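You operate a simulated robot arm through the tools that you are given. There is no shell and no other tool. Be economical: measure what you need, move in short steps, check, and stop when the job is done.

You run a simulated two-armed robot. Do the job below in one go: nothing can be reset, and whatever is moved stays where it is left.

TASK
Try the grey strip dry in the strip jig and press it.
Fine: wax paper on the strip jig apron first; pass the strip to your other hand, lay it square on the cream one, no glue; red and blue levers to PRESS last.

It is judged by the outcome, as a careful person would: the job done as asked, and still so three seconds after it is handed in. It fails if anything else is knocked over, pushed out of place, dropped, spilled or broken.

THE ROBOT
Two 7-joint arms with two-finger parallel grippers on one trunk, on a base that drives. Base frame: it is fixed to the floor where the robot stands at the start and does not move with it; the origin is under the middle of the robot, x ahead of it, y to its left, z up; the surface under the hand at the start is at about z = 846. Units: mm, rad, N and s.
The left shoulder is at the start at [50, 177, 1204], the right one opposite. With the tool pointing down near the work surface each hand reaches from about 200 to 700 mm from the robot's upright axis, wherever it stands, measured 20 degrees to its own side. Places, roughly: blue cam lever [600, -200, 900]; cream strip (60x4x2 cm) [600, 0, 900]; green cam lever [600, -1300, 900]; red cam lever [600, 200, 900]; strip jig apron [500, 0, 900]; white cam lever [600, -2000, 900]; yellow cam lever [600, -1100, 900]. Payload 3.43 kg a hand.
Tool frame (each hand has its own): the origin (TCP) lies between the finger pads and is the grasp point; the fingertips stand 34 mm ahead of it; z points along the fingers, y is the line along which they close. Largest opening 128 mm; finger width 24, thickness 12; the body of the gripper, 48 by 130 mm, starts 96 mm behind the TCP.
Orientation is that of the tool frame in the base frame, as [roll, pitch, yaw] about the fixed x, y, z axes, in that order (R = Rz(yaw) Ry(pitch) Rx(roll)). With the fingers straight down and closing along the base's y, the tool's x points along the base's -x, its y along +y and its z along -z.

THE INTERFACE
- The arms move only by the tool send_rows. It takes "left_increments", "right_increments" or both (then of equal length, played together; a hand with none holds still); each is a list that holds one entry, the list of rows, each a list of 6 numbers: the shift along the tool's x, y, z in mm, then the turn, a rotation vector about the tool's x, y, z in rad. In form: [[[dx, dy, dz, ax, ay, az], ...]]. A call has 1 to 8 rows; each row shifts and turns the commanded pose from where the row before left it, along the tool's axes as they then stand. "left_grip" and "right_grip" are, for a hand that has rows, the opening, from 0 (shut) to 1 (fully open), set as the call begins (left out, the last holds). A row lasts 0.2 s, in which the tool goes at most 50 mm and 0.15 rad; a call with a longer step from one row to the next is refused whole, and so is a gripper value outside its range. A pose out of reach is approached as far as the arm can. The call stops where the force on the tool passes 40 N (or 10 N more than at its start, if that is more) or the arm is blocked; 0.2 s more then pass. Each finger travels about 108 mm/s and halts on what it meets, pressing with about 45 N; the grip force reading is that of the motor and also rises with nothing between the fingers. The clock runs only during rows and for 0.2 s after the last one: add rows that do not move to give the fingers time. The reply holds the time, the measured pose of the TCP, the force on the tool along the base axes, the opening and the grip force, in the units named above and with some noise, with the torque about the TCP (base axes, N m) and any sound that the robot's microphone picked up.
- Cameras (640 x 400 px; columns grow to the right, rows downward): "scene" is now at [162.9, 2.1, 1380]; the picture's right is [-0.07, -1.00, 0.00], its down [-0.47, 0.03, -0.88] and it looks along [0.88, -0.06, -0.47] (base axes); focal length 244 px, centre (320, 200). "left" rides on the left gripper at [76, 11, -160] in its tool frame; the picture's right is [-0.15, 0.99, 0.00], its down [-0.88, -0.13, -0.46] and it looks along [-0.45, -0.07, 0.89] (tool axes); focal length 234 px, centre (320, 200). "right" rides on the right gripper at [76, -11, -160] in its tool frame; the picture's right is [0.15, 0.99, 0.00], its down [-0.88, 0.13, -0.46] and it looks along [-0.45, 0.07, 0.89] (tool axes); focal length 234 px, centre (320, 200). There is no depth. A picture from a camera that has moved, and an enlarged one, comes with that camera's place and axes in the base frame and with its lens. The place of the scene camera against the robot may be out by one fixed shift of up to 12 mm in any direction.
- capture(camera): a new picture of that camera. It takes no simulated time.
- raise_lower(by): slides the trunk up (or, below 0, down) by that many mm; the arms and the scene camera ride with it, the base frame stays. It gives what a move gives, with no picture.
- drive_base(legs): drives the robot by 1 to 6 legs, each [ahead, turn to the left] in mm and rad, along the robot's own axes; the way and the turn of a leg run together, so that a leg with both is an arc; at most 1500 mm and 3.142 rad a leg. The arms and the cameras ride along, it lands a little off, and it stops where it bumps. It gives what a move gives.
- turn_head(pan, tilt): turns the head with the scene camera to pan (to the left, within 1.396 rad either way) and tilt (down, from -0.506 to 1.204), counted from straight ahead of the robot. It gives what a move gives.
- zoom(camera, box): a new picture of the part [left, top, right, bottom] of that camera's present view, enlarged. It takes no simulated time.
- sign_off(): hands the job in; it is judged then, once.

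Work in short steps. Places have to be worked out from the pictures, the camera data and where the tool is seen: move nearer, look again, correct. Check each grasp and each placing, and mend what went wrong. You have 120 turns and 100 pictures in all, those below and enlarged ones among them. Open the grippers and draw the arms clear of the work before you hand the job in, unless the task says otherwise; then end with one line.

The tools are called as name(argument=value, ...) on one line, values as JSON. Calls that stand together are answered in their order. send_rows: Moves the arms, as the interface text tells. Its arguments: {"type":"object","properties":{"left_increments":{"type":"array","items":{"type":"array","items":{"type":"array","items":{"type":"number"}}}},"left_grip":{"type":"number"},"right_increments":{"type":"array","items":{"type":"array","items":{"type":"array","items":{"type":"number"}}}},"right_grip":{"type":"number"}},"required":[]} The other tools are called the same way: raise_lower (by) slides the trunk up or down; drive_base (legs) drives the base; turn_head (pan, tilt) turns the head that bears the scene camera; capture (camera) takes a picture; zoom (camera, box) takes an enlarged picture of a part of a camera's view; sign_off () hands the job in.

At the start:

```text
clock: 0.0
left_ee_pos: [409.8, 161.8, 1223.2]
left_tool_rot: [-3.141, -0.001, -3.141]
left_wrist_force: [0.3, 0.4, -0.4]
left_ft_torque: [0.01, -0.01, 0.0]
left_opening: 128.0
left_finger_force: 0.1
right_ee_pos: [411.5, -158.9, 1260.9]
right_tool_rot: [3.139, 0.003, 3.14]
right_wrist_force: [-0.3, 0.5, -0.6]
right_ft_torque: [-0.02, 0.0, -0.01]
right_opening: 128.1
right_finger_force: 0.1
trunk travel left (down, up): [-375.0, 26.0]
robot x, y, heading: [1.6, 1.3, -0.001]
head pan, tilt: [-0.072, 0.492]
```

scene: 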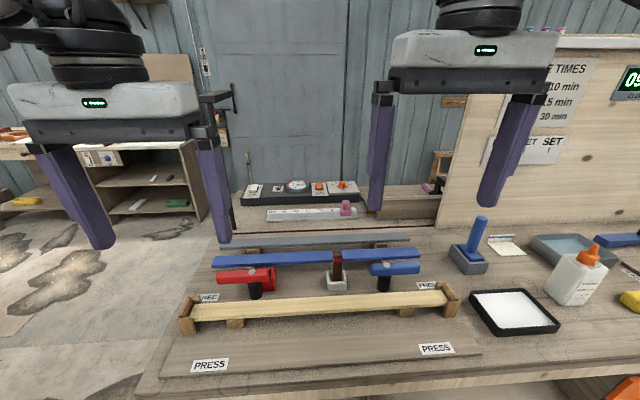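
right: 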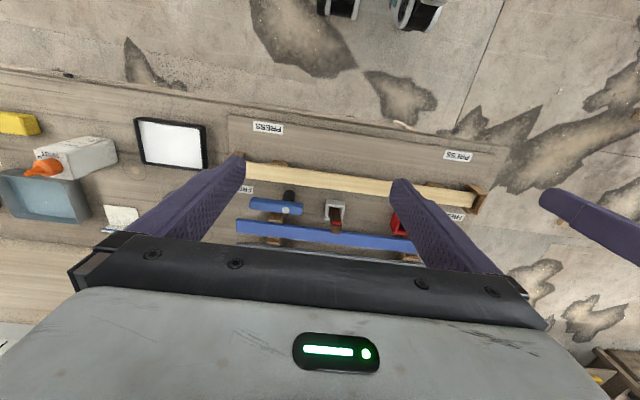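
left: 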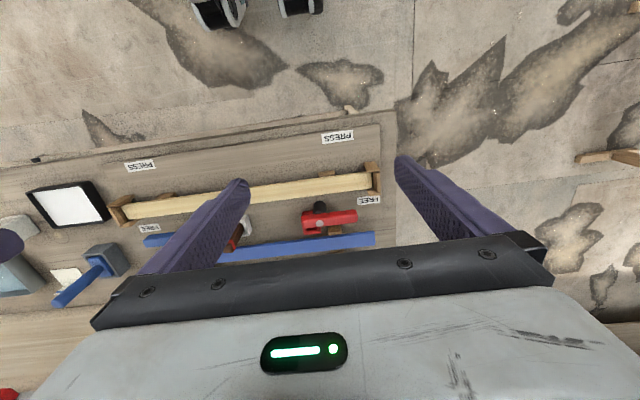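

I'll begin by looking at the jig more closely, to find the grey strip, the wax paper and the levers.

zoom(camera="scene", box=[140, 220, 480, 400])

zoom(camera="scene", box=[420, 200, 640, 340])

zoom(camera="scene", box=[220, 160, 460, 260])

```text
1.88 times, centred on (310, 310) of scene
camera zoom: at [162.9, 2.1, 1380.0], right [-0.07, -1.0, 0.0], down [-0.47, 0.03, -0.88], along [0.88, -0.06, -0.47], focal length 460 px, centre (339, -7)
```

zoom: 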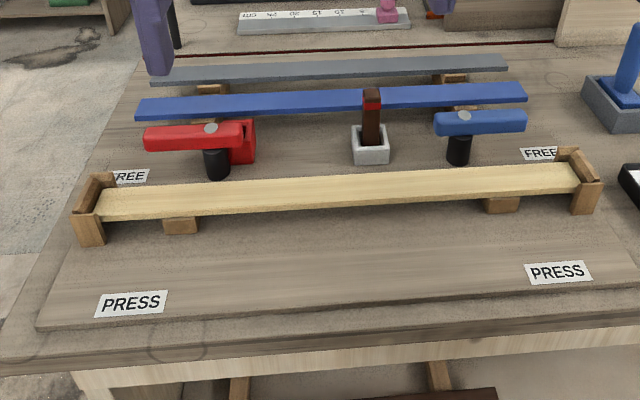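

```text
2.86 times, centred on (530, 270) of scene
camera zoom: at [162.9, 2.1, 1380.0], right [-0.07, -1.0, 0.0], down [-0.47, 0.03, -0.88], along [0.88, -0.06, -0.47], focal length 698 px, centre (-280, 0)
```

zoom: 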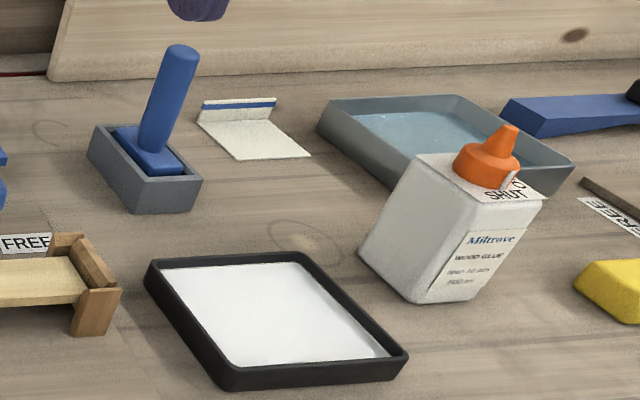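

```text
2.67 times, centred on (340, 210) of scene
camera zoom: at [162.9, 2.1, 1380.0], right [-0.07, -1.0, 0.0], down [-0.47, 0.03, -0.88], along [0.88, -0.06, -0.47], focal length 652 px, centre (267, 173)
```

zoom: 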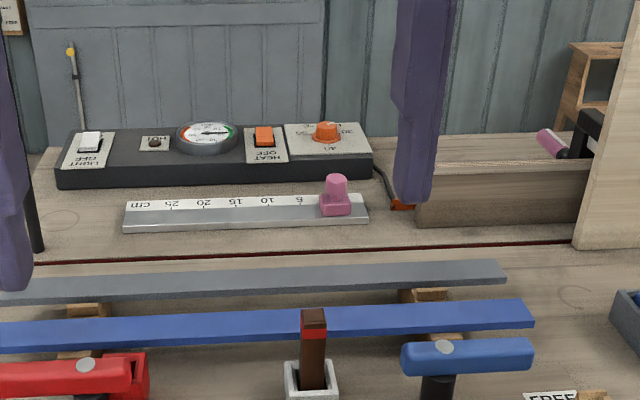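

I see the grey strip behind the blue one. Which item is the wax paper isn't clear, so I'll look around to the right.

turn_head(pan=-0.9, tilt=0.6)

capture(camera="scene")

zoom(camera="scene", box=[0, 140, 320, 340])

zoom(camera="scene", box=[320, 140, 640, 340])

```text
clock: 1.1
left_ee_pos: [411.2, 161.2, 1224.2]
left_tool_rot: [-3.14, -0.001, -3.14]
left_wrist_force: [0.1, -0.6, 0.1]
left_ft_torque: [0.05, 0.02, -0.01]
left_opening: 127.9
left_finger_force: 0.1
right_ee_pos: [410.5, -158.9, 1262.1]
right_tool_rot: [3.139, 0.002, 3.14]
right_wrist_force: [-0.2, 0.9, -1.0]
right_ft_torque: [-0.04, -0.01, 0.02]
right_opening: 128.0
right_finger_force: 0.1
trunk travel left (down, up): [-375.0, 26.0]
robot x, y, heading: [0.3, 1.4, -0.003]
head pan, tilt: [-0.901, 0.6]
```

```text
93 pictures are left
camera scene: at [127.0, -60.6, 1370.3], right [-0.78, -0.62, 0.0], down [-0.35, 0.44, -0.83], along [0.51, -0.65, -0.56], focal length 244 px, centre (320, 200)
```

scene: 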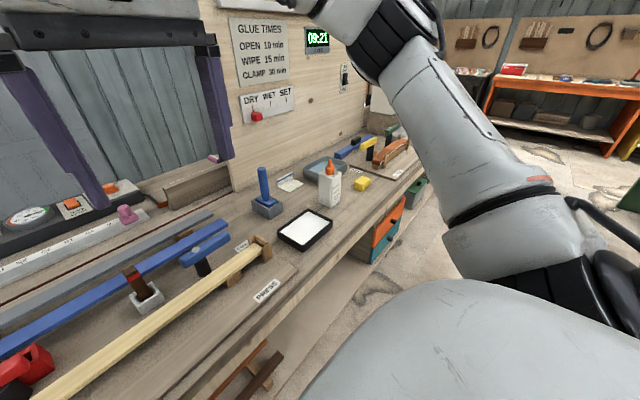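

```text
2.00 times, centred on (160, 240) of scene
camera zoom: at [127.0, -60.6, 1370.3], right [-0.78, -0.62, 0.0], down [-0.35, 0.44, -0.83], along [0.51, -0.65, -0.56], focal length 489 px, centre (640, 120)
```

zoom: 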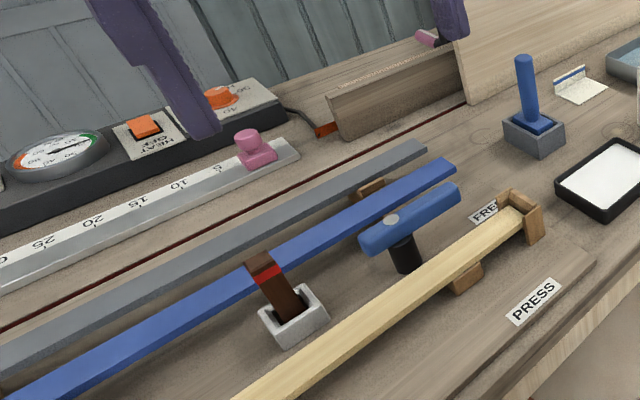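

```text
2.00 times, centred on (480, 240) of scene
camera zoom: at [127.0, -60.6, 1370.3], right [-0.78, -0.62, 0.0], down [-0.35, 0.44, -0.83], along [0.51, -0.65, -0.56], focal length 489 px, centre (0, 120)
```

zoom: 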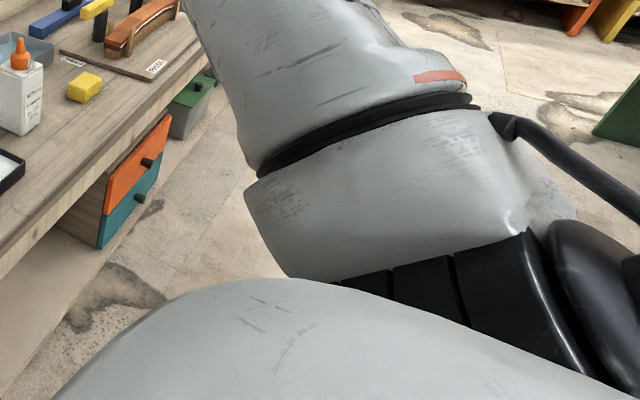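

Next, a closer look at the tray and the pad, and at the red marker sign.

zoom(camera="scene", box=[240, 150, 400, 250])

zoom(camera="scene", box=[220, 10, 400, 130])

```text
4.00 times, centred on (320, 200) of scene
camera zoom: at [127.0, -60.6, 1370.3], right [-0.78, -0.62, 0.0], down [-0.35, 0.44, -0.83], along [0.51, -0.65, -0.56], focal length 978 px, centre (320, 200)
```

zoom: 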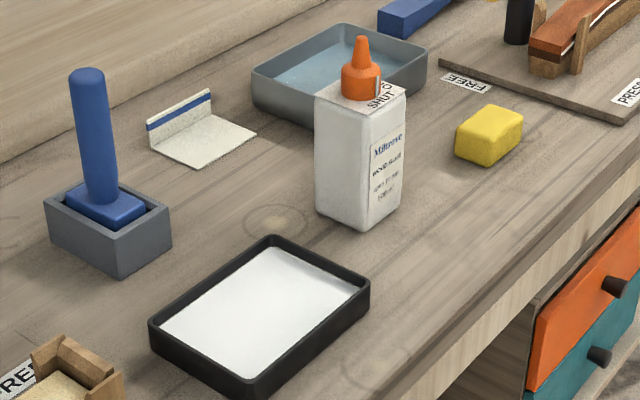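

```text
3.33 times, centred on (310, 70) of scene
camera zoom: at [127.0, -60.6, 1370.3], right [-0.78, -0.62, 0.0], down [-0.35, 0.44, -0.83], along [0.51, -0.65, -0.56], focal length 815 px, centre (353, 633)
```

zoom: 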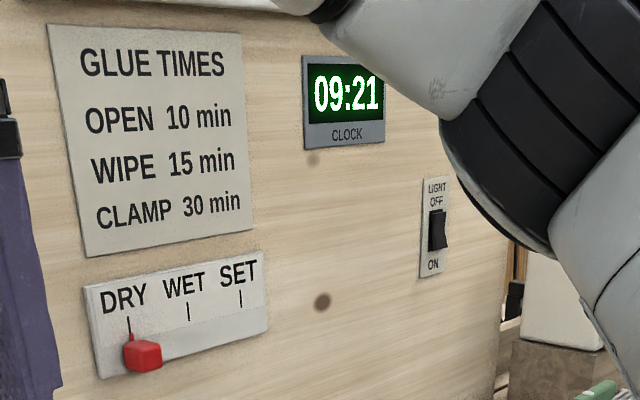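

I'll look left and straight down for other candidates.

turn_head(pan=0.8, tilt=0.5)

capture(camera="scene")

turn_head(pan=-0.5, tilt=0.7)

capture(camera="scene")

zoom(camera="right", box=[0, 80, 240, 240])

```text
clock: 2.9
left_ee_pos: [409.6, 162.4, 1222.9]
left_tool_rot: [-3.138, 0.001, -3.14]
left_wrist_force: [0.2, 0.3, -0.3]
left_ft_torque: [0.04, -0.01, 0.0]
left_opening: 128.1
left_finger_force: 0.1
right_ee_pos: [409.9, -158.6, 1260.7]
right_tool_rot: [3.14, 0.001, 3.141]
right_wrist_force: [-0.5, -0.2, -0.2]
right_ft_torque: [0.03, -0.02, 0.0]
right_opening: 128.3
right_finger_force: 0.2
trunk travel left (down, up): [-375.0, 26.0]
robot x, y, heading: [1.6, -4.2, -0.002]
head pan, tilt: [0.799, 0.499]
```

```text
88 pictures are left
camera scene: at [135.5, 73.8, 1379.4], right [0.72, -0.7, 0.0], down [-0.33, -0.34, -0.88], along [0.61, 0.63, -0.48], focal length 244 px, centre (320, 200)
```

scene: 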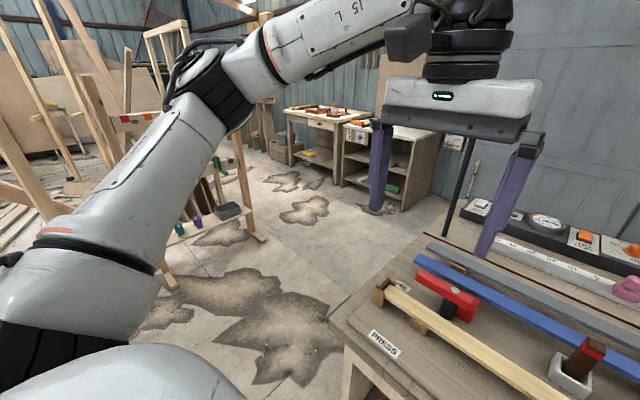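

```text
clock: 4.3
left_ee_pos: [411.1, 160.4, 1222.0]
left_tool_rot: [-3.14, -0.001, -3.14]
left_wrist_force: [-0.2, 1.0, -0.7]
left_ft_torque: [-0.05, -0.03, 0.02]
left_opening: 128.0
left_finger_force: 0.0
right_ee_pos: [411.3, -159.3, 1261.1]
right_tool_rot: [3.139, 0.003, 3.141]
right_wrist_force: [-0.5, 0.1, 0.3]
right_ft_torque: [0.01, 0.02, 0.0]
right_opening: 127.9
right_finger_force: 0.1
trunk travel left (down, up): [-375.0, 26.0]
robot x, y, heading: [1.0, 0.2, 0.002]
head pan, tilt: [-0.499, 0.7]
```

```text
87 pictures are left
camera scene: at [146.6, -32.0, 1361.7], right [-0.48, -0.88, 0.0], down [-0.57, 0.31, -0.77], along [0.67, -0.37, -0.64], focal length 244 px, centre (320, 200)
```

scene: 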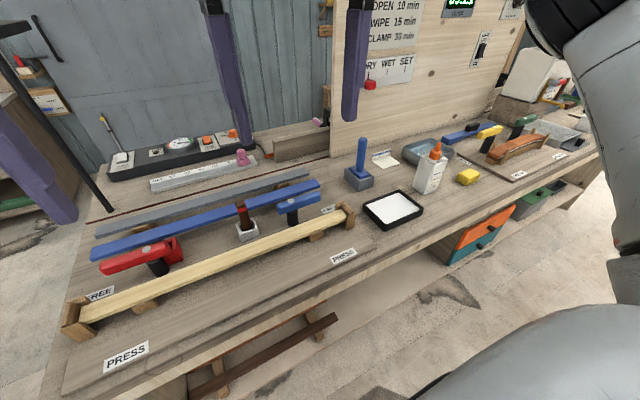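

```text
2.50 times, centred on (120, 160) of right
camera zoom: at [334.3, -170.0, 1420.4], right [-0.15, 0.99, 0.0], down [0.88, 0.13, 0.46], along [0.45, 0.07, -0.89], focal length 585 px, centre (820, 300)
```

zoom: 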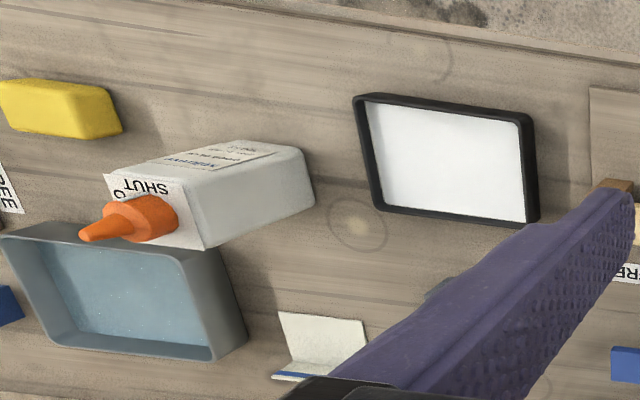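

Let me check the far right end of the bench too.

zoom(camera="scene", box=[440, 60, 640, 200])

zoom(camera="scene", box=[330, 130, 490, 230])

```text
2.86 times, centred on (540, 130) of scene
camera zoom: at [146.6, -32.0, 1361.7], right [-0.48, -0.88, 0.0], down [-0.57, 0.31, -0.77], along [0.67, -0.37, -0.64], focal length 698 px, centre (-309, 400)
```

zoom: 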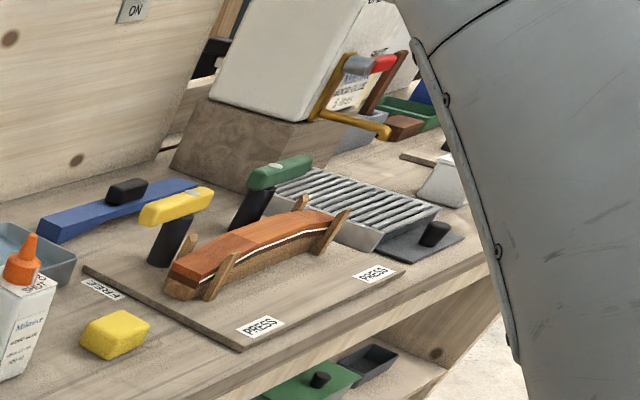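

```text
4.00 times, centred on (410, 180) of scene
camera zoom: at [146.6, -32.0, 1361.7], right [-0.48, -0.88, 0.0], down [-0.57, 0.31, -0.77], along [0.67, -0.37, -0.64], focal length 978 px, centre (-40, 280)
```

zoom: 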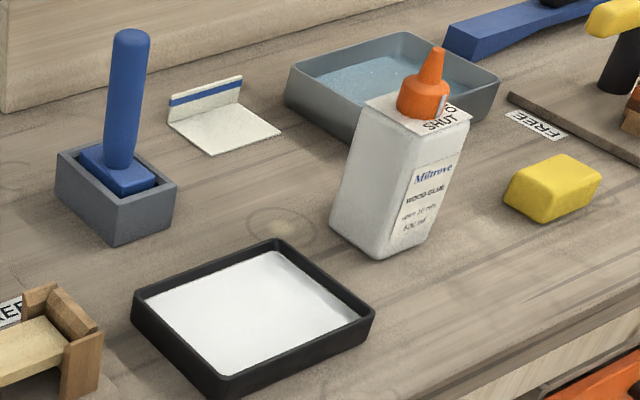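

I'll move the right hand over the tray and pad area to see them from above and further right.

send_rows(right_increments=[[[0, -45, 0, 0, 0, 0], [0, -45, 0, 0, 0, 0], [0, -45, 0, 0, 0, 0], [0, -45, 0, 0, 0, 0], [0, -45, 0, 0, 0, 0], [0, -45, 0, 0, 0, 0], [0, -45, 0, 0, 0, 0], [0, 0, 0, 0, 0, 0]]])

capture(camera="right")

capture(camera="scene")

```text
clock: 6.2
left_ee_pos: [410.9, 160.5, 1224.1]
left_tool_rot: [-3.14, 0.001, -3.14]
left_wrist_force: [-0.2, -0.8, -0.2]
left_ft_torque: [0.03, -0.01, 0.01]
left_opening: 128.0
left_finger_force: 0.0
right_ee_pos: [407.3, -475.7, 1259.1]
right_tool_rot: [3.14, 0.001, 3.139]
right_wrist_force: [-0.5, -0.6, 0.2]
right_ft_torque: [0.01, 0.03, -0.02]
right_opening: 127.9
right_finger_force: 0.0
trunk travel left (down, up): [-375.0, 26.0]
robot x, y, heading: [1.2, -1.6, -0.006]
head pan, tilt: [-0.499, 0.7]
```

```text
83 pictures are left
camera right: at [332.0, -485.5, 1418.2], right [-0.15, 0.99, 0.0], down [0.88, 0.13, 0.46], along [0.45, 0.07, -0.89], focal length 234 px, centre (320, 200)
```

right: 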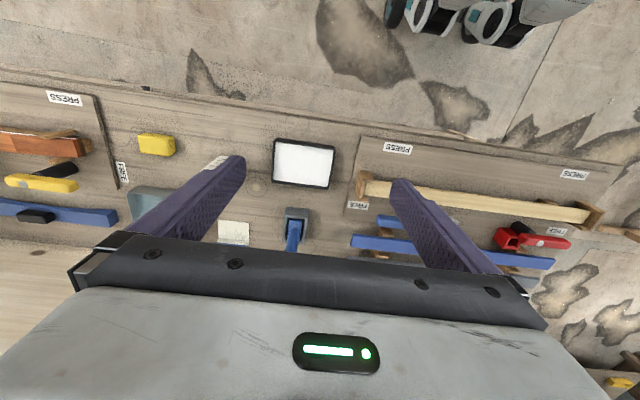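

```text
82 pictures are left
camera scene: at [146.6, -31.6, 1361.7], right [-0.48, -0.88, 0.0], down [-0.57, 0.31, -0.77], along [0.67, -0.37, -0.64], focal length 244 px, centre (320, 200)
```

scene: 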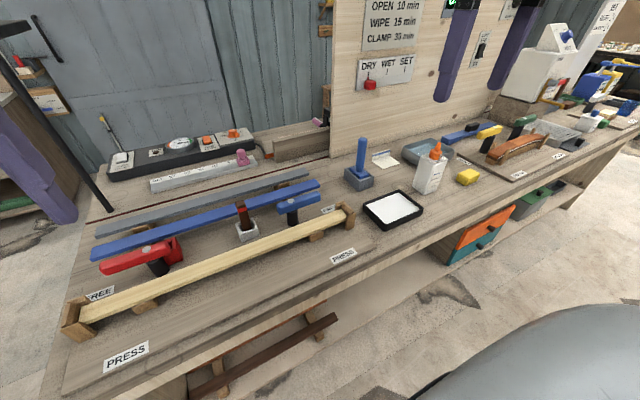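

zoom(camera="scene", box=[480, 20, 640, 140])

zoom(camera="right", box=[200, 120, 360, 250])

```text
3.33 times, centred on (560, 80) of scene
camera zoom: at [146.6, -31.6, 1361.7], right [-0.48, -0.88, 0.0], down [-0.57, 0.31, -0.77], along [0.67, -0.37, -0.64], focal length 815 px, centre (-480, 600)
```

zoom: 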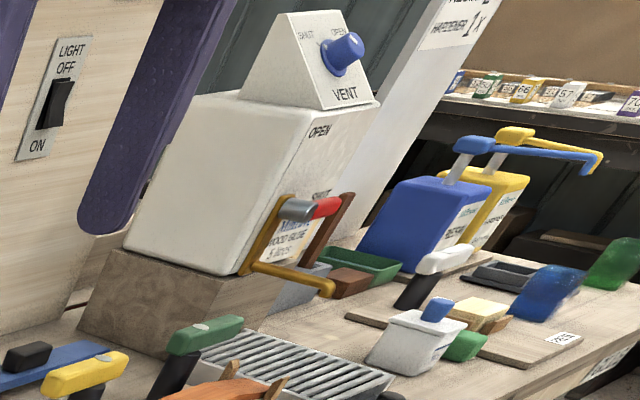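

```text
3.08 times, centred on (280, 185) of right
camera zoom: at [332.0, -485.5, 1418.2], right [-0.15, 0.99, 0.0], down [0.88, 0.13, 0.46], along [0.45, 0.07, -0.89], focal length 720 px, centre (443, 246)
```

zoom: 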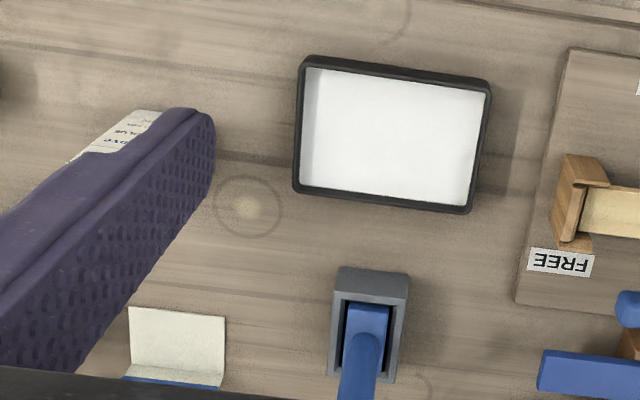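

The only candidate for the wax paper is the cream-coloured sheet with a folded-up tab, at about (770, -680). That's out of reach, so I'll drive along the bench to it in stages.

drive_base(legs=[[0, -1.571], [500, 0], [0, 1.571]])

drive_base(legs=[[120, 0]])

turn_head(pan=-0.2, tilt=0.8)

capture(camera="scene")

```text
clock: 16.6
left_ee_pos: [414.5, -354.8, 1222.6]
left_tool_rot: [-3.14, 0.0, 3.089]
left_wrist_force: [-0.9, -0.1, -0.4]
left_ft_torque: [0.02, 0.02, -0.04]
left_opening: 128.0
left_finger_force: 0.1
right_ee_pos: [379.8, -990.1, 1258.4]
right_tool_rot: [3.141, 0.0, 3.088]
right_wrist_force: [0.4, -0.4, 0.7]
right_ft_torque: [-0.02, -0.01, 0.01]
right_opening: 128.0
right_finger_force: 0.0
trunk travel left (down, up): [-375.0, 26.0]
robot x, y, heading: [0.3, -497.4, -0.053]
head pan, tilt: [-0.499, 0.7]
```

```text
clock: 17.9
left_ee_pos: [532.1, -361.7, 1222.5]
left_tool_rot: [-3.14, 0.0, 3.092]
left_wrist_force: [0.3, 0.3, 0.4]
left_ft_torque: [-0.01, 0.02, 0.0]
left_opening: 128.0
left_finger_force: 0.0
right_ee_pos: [496.7, -995.9, 1258.3]
right_tool_rot: [3.139, 0.002, 3.089]
right_wrist_force: [1.6, 0.1, -0.6]
right_ft_torque: [-0.01, 0.01, 0.0]
right_opening: 127.9
right_finger_force: 0.1
trunk travel left (down, up): [-375.0, 26.0]
robot x, y, heading: [110.4, -498.5, -0.053]
head pan, tilt: [-0.499, 0.7]
```

```text
clock: 18.7
left_ee_pos: [530.8, -361.9, 1222.6]
left_tool_rot: [3.141, -0.001, 3.09]
left_wrist_force: [0.6, -0.5, 0.3]
left_ft_torque: [0.0, 0.02, 0.0]
left_opening: 128.2
left_finger_force: 0.0
right_ee_pos: [496.1, -995.5, 1258.5]
right_tool_rot: [3.14, 0.001, 3.089]
right_wrist_force: [0.5, 0.3, -0.1]
right_ft_torque: [0.03, -0.03, -0.01]
right_opening: 128.1
right_finger_force: 0.0
trunk travel left (down, up): [-375.0, 26.0]
robot x, y, heading: [109.9, -500.6, -0.054]
head pan, tilt: [-0.201, 0.799]
```

```text
79 pictures are left
camera scene: at [262.6, -516.5, 1353.5], right [-0.25, -0.97, 0.0], down [-0.69, 0.18, -0.7], along [0.68, -0.17, -0.72], focal length 244 px, centre (320, 200)
```

scene: 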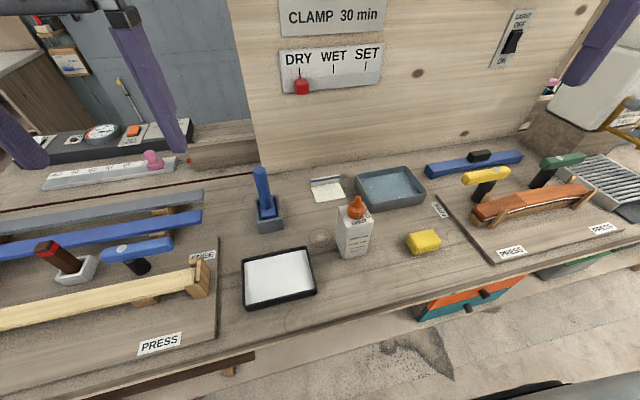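

zoom(camera="scene", box=[280, 150, 400, 225])

```text
5.33 times, centred on (340, 188) of scene
camera zoom: at [262.6, -516.5, 1353.5], right [-0.25, -0.97, 0.0], down [-0.69, 0.18, -0.7], along [0.68, -0.17, -0.72], focal length 1303 px, centre (213, 267)
```

zoom: 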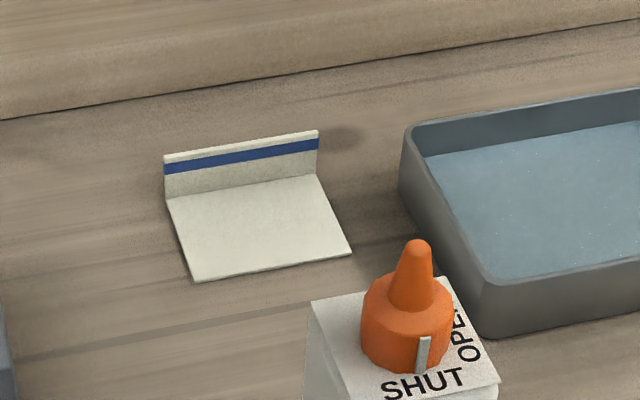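

The sheet spans x 732–798 and y -717 to -630. Its upright tab is at x≈798, about 28 mm tall, and the bottle stands at about (560, -665). I'll move closer and a little left so the arm comes in comfortably.

drive_base(legs=[[0, 0.8], [105, 0], [0, -0.75]])

```text
clock: 23.9
left_ee_pos: [603.6, -275.0, 1223.8]
left_tool_rot: [-3.14, 0.002, 3.128]
left_wrist_force: [0.4, 1.0, 0.2]
left_ft_torque: [0.01, 0.0, 0.03]
left_opening: 128.1
left_finger_force: 0.0
right_ee_pos: [593.3, -910.5, 1258.4]
right_tool_rot: [3.139, 0.001, 3.124]
right_wrist_force: [0.3, 0.0, -0.1]
right_ft_torque: [0.01, 0.0, -0.07]
right_opening: 128.1
right_finger_force: 0.1
trunk travel left (down, up): [-375.0, 26.0]
robot x, y, heading: [191.1, -431.2, -0.015]
head pan, tilt: [-0.201, 0.799]
```

Base is well placed at (191, -431). I'll move the right hand above the tab at its present height.

send_rows(right_increments=[[[-28.7, 34.2, 0, 0, 0, 0], [-28.7, 34.2, 0, 0, 0, 0], [-28.7, 34.2, 0, 0, 0, 0], [-28.7, 34.2, 0, 0, 0, 0], [-28.7, 34.2, 0, 0, 0, 0], [-28.7, 34.2, 0, 0, 0, 0], [-28.7, 34.2, 0, 0, 0, 0], [0, 0, 0, 0, 0, 0]]])

send_rows(right_increments=[[[0, 0, 0, 0, 0, -0.144], [0, 0, 0, 0, 0, -0.144], [0, 0, 0, 0, 0, -0.144], [0, 0, 0, 0, 0, -0.144], [0, 0, 0, 0, 0, -0.144], [0, 0, 0, 0, 0, -0.144], [0, 0, 0, 0, 0, -0.144]]], right_grip=0.5)

send_rows(right_increments=[[[0, 0, 0, 0, 0, -0.145], [0, 0, 0, 0, 0, -0.145], [0, 0, 0, 0, 0, -0.145], [0, 0, 0, 0, 0, -0.145], [0, 0, 0, 0, 0, 0]]])

capture(camera="scene")

capture(camera="right")

```text
clock: 25.7
left_ee_pos: [603.6, -274.4, 1222.9]
left_tool_rot: [-3.142, -0.001, 3.128]
left_wrist_force: [0.6, -0.3, -0.6]
left_ft_torque: [-0.01, -0.01, 0.01]
left_opening: 128.0
left_finger_force: 0.0
right_ee_pos: [777.1, -679.6, 1255.5]
right_tool_rot: [3.14, 0.003, 3.125]
right_wrist_force: [0.4, -0.4, -0.2]
right_ft_torque: [0.01, 0.05, 0.0]
right_opening: 127.6
right_finger_force: 0.0
right hand out of reach, approached as far as the arm can: row 7
trunk travel left (down, up): [-375.0, 26.0]
robot x, y, heading: [193.2, -431.4, -0.016]
head pan, tilt: [-0.201, 0.799]
```

```text
clock: 27.3
left_ee_pos: [604.1, -273.9, 1223.2]
left_tool_rot: [-3.139, 0.0, 3.126]
left_wrist_force: [0.7, 0.3, 0.4]
left_ft_torque: [-0.03, 0.0, -0.01]
left_opening: 127.7
left_finger_force: 0.0
right_ee_pos: [624.0, -596.3, 1188.7]
right_tool_rot: [-3.14, 0.003, -2.15]
right_wrist_force: [0.0, 0.1, -0.3]
right_ft_torque: [-0.01, -0.03, 0.0]
right_opening: 63.7
right_finger_force: 0.1
right hand out of reach, approached as far as the arm can: row 1, 2, 3, 4, 5, 6, 7
trunk travel left (down, up): [-375.0, 26.0]
robot x, y, heading: [190.3, -429.9, -0.014]
head pan, tilt: [-0.201, 0.799]
```

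```text
clock: 28.5
left_ee_pos: [604.3, -275.1, 1223.3]
left_tool_rot: [3.142, 0.001, 3.127]
left_wrist_force: [0.2, -0.9, -0.4]
left_ft_torque: [-0.03, -0.03, -0.02]
left_opening: 128.0
left_finger_force: 0.0
right_ee_pos: [501.2, -528.9, 1157.5]
right_tool_rot: [-3.135, 0.002, -1.572]
right_wrist_force: [-0.3, -0.2, 0.4]
right_ft_torque: [0.01, 0.0, 0.01]
right_opening: 64.0
right_finger_force: 0.0
right hand out of reach, approached as far as the arm can: row 1, 2, 3, 4
trunk travel left (down, up): [-375.0, 26.0]
robot x, y, heading: [189.7, -428.1, -0.012]
head pan, tilt: [-0.201, 0.799]
```

```text
77 pictures are left
camera scene: at [342.8, -439.7, 1353.4], right [-0.21, -0.98, 0.0], down [-0.7, 0.15, -0.7], along [0.68, -0.15, -0.72], focal length 244 px, centre (320, 200)
```

scene: 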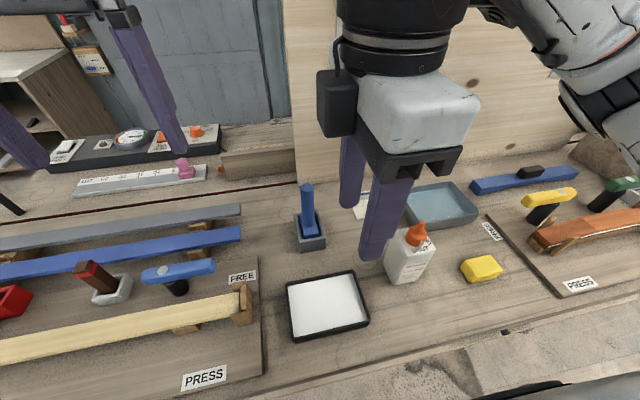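

```text
76 pictures are left
camera right: at [511.8, -603.7, 1316.6], right [-0.99, -0.15, 0.0], down [-0.13, 0.88, 0.46], along [-0.06, 0.45, -0.89], focal length 234 px, centre (320, 200)
```

right: 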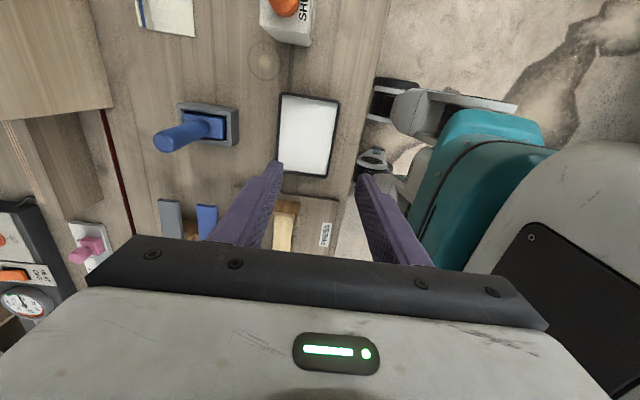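

The arm couldn't hold that pose up high and has drawn back to (501, -529, 1157). One null row will tell me where the commanded pose now stands.

send_rows(right_increments=[[[0, 0, 0, 0, 0, 0]]])

```text
clock: 28.9
left_ee_pos: [603.6, -275.4, 1222.9]
left_tool_rot: [-3.14, 0.0, 3.127]
left_wrist_force: [0.2, -0.9, 1.3]
left_ft_torque: [0.01, 0.02, 0.04]
left_opening: 128.2
left_finger_force: 0.2
right_ee_pos: [502.3, -527.4, 1157.3]
right_tool_rot: [-3.137, 0.001, -1.573]
right_wrist_force: [-0.6, -0.2, -0.2]
right_ft_torque: [-0.03, 0.05, 0.04]
right_opening: 64.2
right_finger_force: 0.1
trunk travel left (down, up): [-375.0, 26.0]
robot x, y, heading: [193.9, -432.6, -0.013]
head pan, tilt: [-0.201, 0.799]
```

The commanded pose follows the actual one. I'll go forward and down to about z 1090, with the fingertips clear above the handle and the bottle.

send_rows(right_increments=[[[0, 0, 40, 0, 0, 0], [12, -40, 6, 0, 0, 0], [20, -40, 4, 0, 0, 0], [20, -40, 4, 0, 0, 0], [20, -40, 4, 0, 0, 0], [20, -40, 4, 0, 0, 0], [20, -40, 4, 0, 0, 0], [0, 0, 0, 0, 0, 0]]])

capture(camera="scene")

capture(camera="right")

```text
clock: 30.7
left_ee_pos: [604.0, -273.9, 1221.5]
left_tool_rot: [-3.141, 0.0, 3.128]
left_wrist_force: [0.9, 0.0, -0.3]
left_ft_torque: [-0.01, 0.04, 0.03]
left_opening: 127.9
left_finger_force: 0.1
right_ee_pos: [505.1, -529.1, 1096.3]
right_tool_rot: [-3.141, 0.003, -1.57]
right_wrist_force: [-0.2, 0.5, -0.2]
right_ft_torque: [0.0, 0.0, 0.03]
right_opening: 64.1
right_finger_force: 0.0
right hand out of reach, approached as far as the arm can: row 2, 3, 4, 5, 6, 7
trunk travel left (down, up): [-375.0, 26.0]
robot x, y, heading: [190.0, -431.0, -0.013]
head pan, tilt: [-0.201, 0.799]
```

```text
75 pictures are left
camera scene: at [342.6, -439.4, 1353.5], right [-0.21, -0.98, 0.0], down [-0.7, 0.15, -0.7], along [0.68, -0.15, -0.72], focal length 244 px, centre (320, 200)
```

scene: 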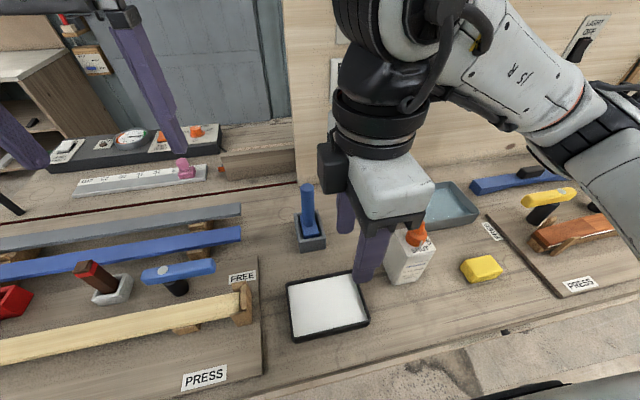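

```text
74 pictures are left
camera right: at [516.8, -604.3, 1256.0], right [-0.99, -0.15, 0.0], down [-0.13, 0.88, 0.46], along [-0.06, 0.45, -0.89], focal length 234 px, centre (320, 200)
```

right: 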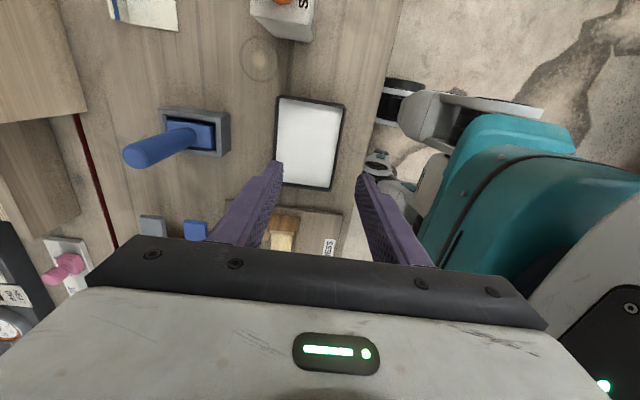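

This yaw runs into a joint limit. I'll turn the hand the other way round, tool x toward +y, and try the reach again.

send_rows(right_increments=[[[0, 0, -10, 0, 0, 0.148], [0, 0, -10, 0, 0, 0.148], [0, 0, 0, 0, 0, 0.148], [0, 0, 0, 0, 0, 0.148], [0, 0, 0, 0, 0, 0.148], [0, 0, 0, 0, 0, 0.148], [0, 0, 0, 0, 0, 0.148], [0, 0, 0, 0, 0, 0.148]]])

send_rows(right_increments=[[[0, 0, 0, 0, 0, 0.148], [0, 0, 0, 0, 0, 0.148], [0, 0, 0, 0, 0, 0.148], [0, 0, 0, 0, 0, 0.148], [0, 0, 0, 0, 0, 0.148], [0, 0, 0, 0, 0, 0.148], [0, 0, 0, 0, 0, 0.148], [0, 0, 0, 0, 0, 0.148]]])

send_rows(right_increments=[[[0, 0, 0, 0, 0, 0.148], [0, 0, 0, 0, 0, 0.148], [0, 0, 0, 0, 0, 0.148], [0, 0, 0, 0, 0, 0.148], [0, 0, 0, 0, 0, 0.148], [0, 0, 0, 0, 0, 0]]])

```text
clock: 32.5
left_ee_pos: [605.0, -274.2, 1222.8]
left_tool_rot: [3.141, 0.001, 3.128]
left_wrist_force: [-0.2, 0.6, 0.2]
left_ft_torque: [0.0, -0.03, -0.02]
left_opening: 128.0
left_finger_force: 0.0
right_ee_pos: [505.8, -529.0, 1117.6]
right_tool_rot: [3.138, 0.001, -2.755]
right_wrist_force: [0.6, 0.2, 0.7]
right_ft_torque: [0.03, -0.01, -0.03]
right_opening: 63.6
right_finger_force: 0.1
trunk travel left (down, up): [-375.0, 26.0]
robot x, y, heading: [191.9, -431.0, -0.013]
head pan, tilt: [-0.201, 0.799]
```

```text
clock: 34.3
left_ee_pos: [603.6, -274.2, 1222.7]
left_tool_rot: [3.141, 0.0, 3.129]
left_wrist_force: [-0.9, -0.4, 0.3]
left_ft_torque: [0.02, -0.02, -0.01]
left_opening: 127.6
left_finger_force: 0.0
right_ee_pos: [504.9, -528.2, 1116.4]
right_tool_rot: [3.14, 0.0, 2.345]
right_wrist_force: [1.5, 0.1, -0.2]
right_ft_torque: [0.0, -0.01, 0.0]
right_opening: 64.2
right_finger_force: 0.1
trunk travel left (down, up): [-375.0, 26.0]
robot x, y, heading: [194.7, -428.5, -0.016]
head pan, tilt: [-0.201, 0.799]
```

```text
clock: 35.7
left_ee_pos: [604.3, -275.2, 1224.0]
left_tool_rot: [3.14, 0.001, 3.126]
left_wrist_force: [0.2, -0.3, 0.0]
left_ft_torque: [0.02, -0.05, -0.01]
left_opening: 128.0
left_finger_force: 0.1
right_ee_pos: [505.1, -527.9, 1116.8]
right_tool_rot: [3.139, -0.002, 1.604]
right_wrist_force: [0.0, 0.1, -0.8]
right_ft_torque: [0.01, 0.02, -0.03]
right_opening: 64.0
right_finger_force: 0.0
trunk travel left (down, up): [-375.0, 26.0]
robot x, y, heading: [192.9, -428.6, -0.007]
head pan, tilt: [-0.201, 0.799]
```

The rotation worked this time. Now forward over the tab.

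send_rows(right_increments=[[[-20, 42, 0, 0, 0, 0.033], [-20, 42, 4, 0, 0, 0], [-20, 42, 4, 0, 0, 0], [-20, 42, 4, 0, 0, 0], [-22, 42, 4, 0, 0, 0], [-22, 40, 4, 0, 0, 0], [-22, 40, 4, 0, 0, 0], [0, 0, 0, 0, 0, 0]]])

capture(camera="scene")

capture(camera="right")

```text
clock: 37.5
left_ee_pos: [604.5, -273.7, 1222.7]
left_tool_rot: [3.141, 0.001, 3.127]
left_wrist_force: [-0.4, -0.2, 0.3]
left_ft_torque: [0.0, -0.03, 0.02]
left_opening: 127.6
left_finger_force: 0.0
right_ee_pos: [797.5, -671.6, 1093.9]
right_tool_rot: [3.142, -0.001, 1.574]
right_wrist_force: [-1.0, 0.9, -0.1]
right_ft_torque: [-0.01, -0.05, 0.02]
right_opening: 64.2
right_finger_force: 0.2
trunk travel left (down, up): [-375.0, 26.0]
robot x, y, heading: [193.0, -432.6, -0.015]
head pan, tilt: [-0.201, 0.799]
```

```text
73 pictures are left
camera scene: at [342.3, -439.6, 1353.5], right [-0.21, -0.98, 0.0], down [-0.7, 0.15, -0.7], along [0.68, -0.15, -0.72], focal length 244 px, centre (320, 200)
```

scene: 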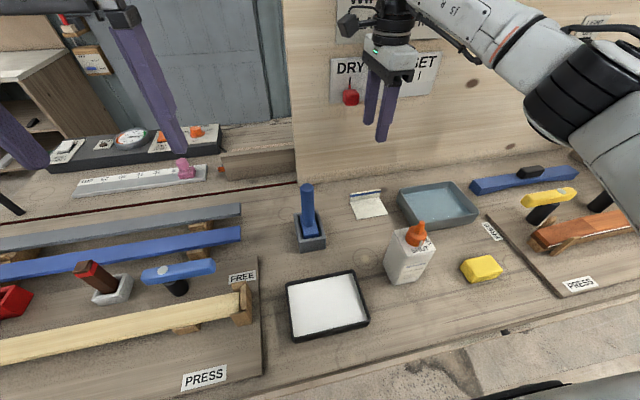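

```text
72 pictures are left
camera right: at [785.8, -596.2, 1254.3], right [0.99, 0.15, 0.0], down [0.13, -0.88, 0.45], along [0.07, -0.45, -0.89], focal length 234 px, centre (320, 200)
```

right: 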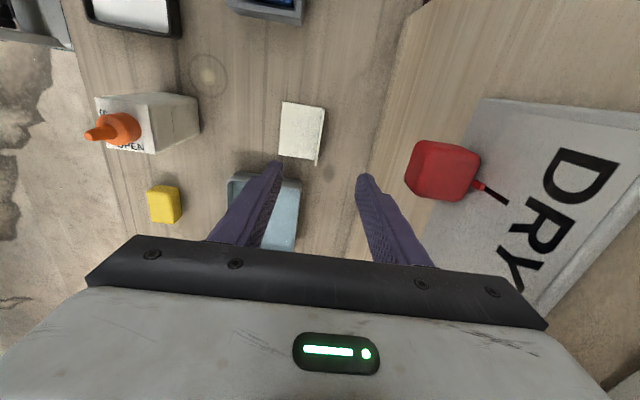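

Reach is fine here. The red knob on the panel is near y≈-632 and x>843, so I'll grip the tab nearer its -y end, at y≈-692. Zooming to find the tab's x.

zoom(camera="right", box=[220, 80, 400, 200])

```text
3.33 times, centred on (310, 140) of right
camera zoom: at [785.8, -596.2, 1254.3], right [0.99, 0.15, 0.0], down [0.13, -0.88, 0.45], along [0.07, -0.45, -0.89], focal length 781 px, centre (353, 400)
```

zoom: 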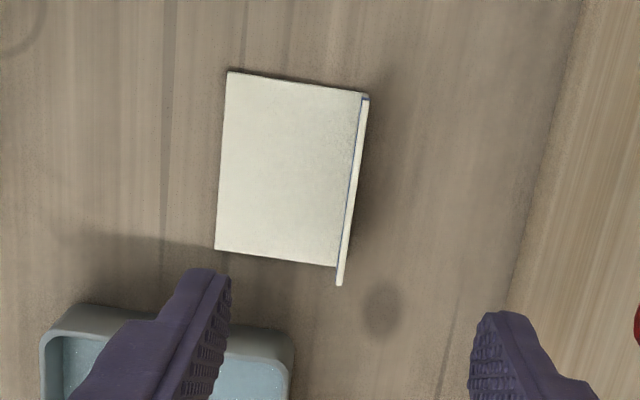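

The tab is at x≈798.5, y -723 to -634, with its top at z≈875. I'll shift to y≈-692 and descend until the fingertips are about 8 mm above the sheet.

send_rows(right_increments=[[[-20, 1, 0, 0, 0, 0], [0, 0, 40, 0, 0, 0], [0, 0, 40, 0, 0, 0], [0, 0, 40, 0, 0, 0], [0, 0, 40, 0, 0, 0], [0, 0, 25, 0, 0, 0], [0, 0, 0, 0, 0, 0]]])

capture(camera="right")

zoom(camera="scene", box=[270, 60, 510, 260])

```text
clock: 39.1
left_ee_pos: [604.4, -273.6, 1222.4]
left_tool_rot: [-3.141, -0.001, 3.127]
left_wrist_force: [0.3, 0.5, -0.2]
left_ft_torque: [-0.01, -0.02, 0.0]
left_opening: 127.9
left_finger_force: 0.1
right_ee_pos: [797.7, -693.1, 909.4]
right_tool_rot: [3.139, -0.002, 1.572]
right_wrist_force: [0.1, -0.2, 0.3]
right_ft_torque: [0.01, -0.03, -0.01]
right_opening: 64.0
right_finger_force: 0.1
trunk travel left (down, up): [-375.0, 26.0]
robot x, y, heading: [191.5, -428.1, -0.014]
head pan, tilt: [-0.201, 0.799]
```

```text
70 pictures are left
camera right: at [785.8, -617.8, 1069.4], right [0.99, 0.15, 0.0], down [0.13, -0.88, 0.45], along [0.07, -0.45, -0.89], focal length 234 px, centre (320, 200)
```

right: 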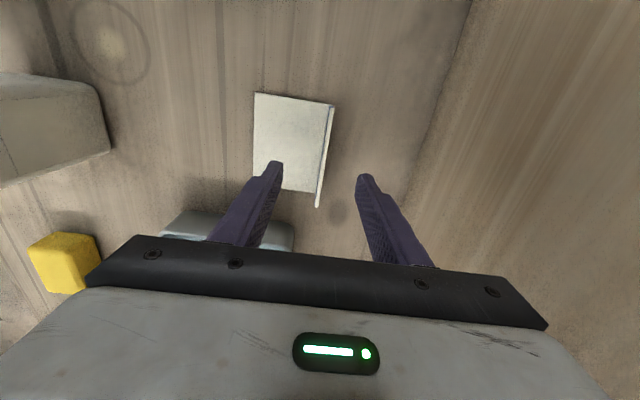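

```text
2.00 times, centred on (390, 160) of scene
camera zoom: at [342.5, -439.4, 1353.5], right [-0.21, -0.98, 0.0], down [-0.7, 0.15, -0.7], along [0.68, -0.15, -0.72], focal length 489 px, centre (180, 280)
```

zoom: 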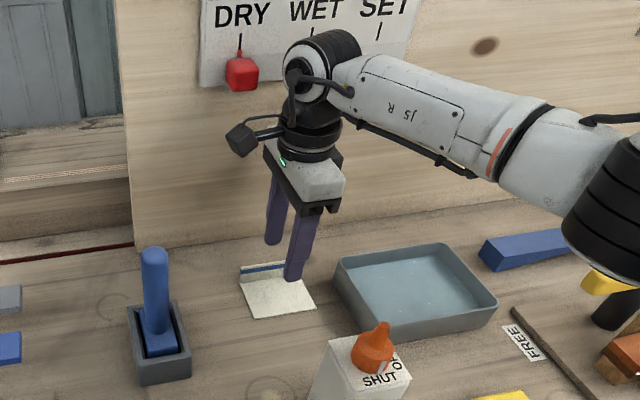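

Everything is clear. I'll go down another 21 mm and close on the tab.

send_rows(right_increments=[[[0, 0, 11, 0, 0, 0], [0, 0, 10, 0, 0, 0]]])

send_rows(right_increments=[[[0, 0, 0, 0, 0, 0], [0, 0, 0, 0, 0, 0], [0, 0, 0, 0, 0, 0], [0, 0, 0, 0, 0, 0]]], right_grip=0.0)

zoom(camera="right", box=[200, 60, 440, 260])

```text
clock: 39.7
left_ee_pos: [603.7, -274.6, 1223.2]
left_tool_rot: [3.141, -0.001, 3.128]
left_wrist_force: [-0.2, -0.9, 0.1]
left_ft_torque: [-0.02, 0.0, -0.01]
left_opening: 128.0
left_finger_force: 0.0
right_ee_pos: [798.4, -694.0, 887.1]
right_tool_rot: [3.139, -0.002, 1.573]
right_wrist_force: [1.1, 0.2, 0.3]
right_ft_torque: [0.01, 0.02, 0.0]
right_opening: 64.2
right_finger_force: 0.1
trunk travel left (down, up): [-375.0, 26.0]
robot x, y, heading: [190.8, -428.6, -0.015]
head pan, tilt: [-0.201, 0.799]
```

```text
clock: 40.7
left_ee_pos: [603.4, -275.3, 1223.2]
left_tool_rot: [3.141, 0.0, 3.128]
left_wrist_force: [-0.6, -0.2, -0.2]
left_ft_torque: [-0.02, 0.01, 0.0]
left_opening: 128.2
left_finger_force: 0.0
right_ee_pos: [798.2, -693.5, 887.5]
right_tool_rot: [3.14, -0.002, 1.572]
right_wrist_force: [0.2, -0.9, 0.9]
right_ft_torque: [0.02, 0.01, -0.02]
right_opening: 1.5
right_finger_force: 36.4
trunk travel left (down, up): [-375.0, 26.0]
robot x, y, heading: [191.3, -429.3, -0.014]
head pan, tilt: [-0.201, 0.799]
```

```text
2.00 times, centred on (320, 160) of right
camera zoom: at [786.9, -617.3, 1047.7], right [0.99, 0.15, 0.0], down [0.13, -0.88, 0.45], along [0.07, -0.45, -0.89], focal length 468 px, centre (320, 280)
```

zoom: 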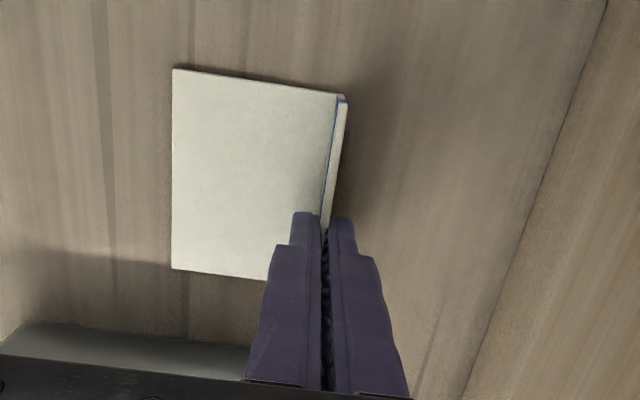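

Tab gripped (1.5 mm). Lifting straight up.

send_rows(right_increments=[[[0, 0, -30, 0, 0, 0], [0, 0, -40, 0, 0, 0], [0, 0, -40, 0, 0, 0], [0, 0, -40, 0, 0, 0], [0, 0, -40, 0, 0, 0], [0, 0, -20, 0, 0, 0], [0, 0, 0, 0, 0, 0]]])

capture(camera="right")

```text
clock: 42.3
left_ee_pos: [603.4, -275.3, 1223.6]
left_tool_rot: [3.141, 0.001, 3.129]
left_wrist_force: [-1.0, -0.4, 0.0]
left_ft_torque: [0.0, -0.02, 0.03]
left_opening: 128.1
left_finger_force: 0.0
right_ee_pos: [798.6, -692.1, 1096.5]
right_tool_rot: [3.14, -0.003, 1.573]
right_wrist_force: [1.4, -0.7, 0.0]
right_ft_torque: [0.02, 0.0, -0.01]
right_opening: 1.6
right_finger_force: 36.8
trunk travel left (down, up): [-375.0, 26.0]
robot x, y, heading: [190.3, -430.3, -0.013]
head pan, tilt: [-0.201, 0.799]
```

```text
67 pictures are left
camera right: at [785.3, -616.5, 1255.8], right [0.99, 0.15, 0.0], down [0.13, -0.88, 0.45], along [0.07, -0.45, -0.89], focal length 234 px, centre (320, 200)
```

right: 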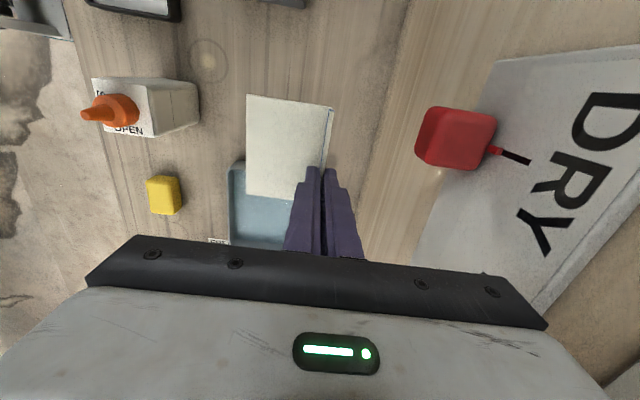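

Paper is held. I'll draw the hand back over the bench toward the robot, keeping it high.

send_rows(right_increments=[[[0, -20, -10, 0, 0, 0], [20, -40, -5, 0, 0, 0], [22, -42, 0, 0, 0, 0], [22, -42, 0, 0, 0, 0], [22, -42, 0, 0, 0, 0], [22, -42, 0, 0, 0, 0], [22, -42, 0, 0, 0, 0], [0, 0, 0, 0, 0, 0]]])

drive_base(legs=[[-200, 0]])

capture(camera="right")

```text
clock: 44.1
left_ee_pos: [603.5, -274.5, 1223.0]
left_tool_rot: [-3.141, 0.0, 3.128]
left_wrist_force: [-0.3, -0.5, -0.1]
left_ft_torque: [0.05, -0.01, -0.02]
left_opening: 127.9
left_finger_force: 0.1
right_ee_pos: [525.5, -563.7, 1113.4]
right_tool_rot: [-3.141, -0.002, 1.571]
right_wrist_force: [-0.6, 0.2, 0.7]
right_ft_torque: [0.0, 0.0, -0.02]
right_opening: 1.5
right_finger_force: 36.3
trunk travel left (down, up): [-375.0, 26.0]
robot x, y, heading: [193.7, -429.8, -0.017]
head pan, tilt: [-0.201, 0.799]
```

```text
clock: 45.7
left_ee_pos: [405.5, -270.9, 1222.9]
left_tool_rot: [3.141, 0.002, 3.13]
left_wrist_force: [0.5, -0.2, 0.2]
left_ft_torque: [0.02, -0.03, -0.01]
left_opening: 128.2
left_finger_force: 0.0
right_ee_pos: [326.7, -560.3, 1113.0]
right_tool_rot: [3.139, -0.001, 1.574]
right_wrist_force: [-0.8, -0.1, 0.6]
right_ft_torque: [0.01, -0.04, -0.01]
right_opening: 1.7
right_finger_force: 37.0
trunk travel left (down, up): [-375.0, 26.0]
robot x, y, heading: [-5.3, -425.3, -0.014]
head pan, tilt: [-0.201, 0.799]
```

```text
66 pictures are left
camera right: at [315.4, -484.5, 1272.8], right [0.99, 0.15, 0.0], down [0.13, -0.88, 0.45], along [0.07, -0.45, -0.89], focal length 234 px, centre (320, 200)
```

right: 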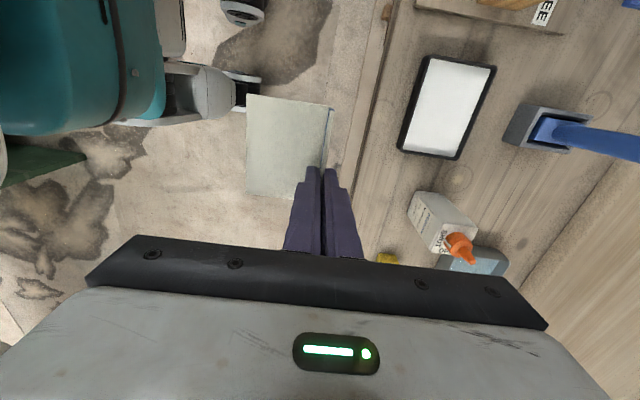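

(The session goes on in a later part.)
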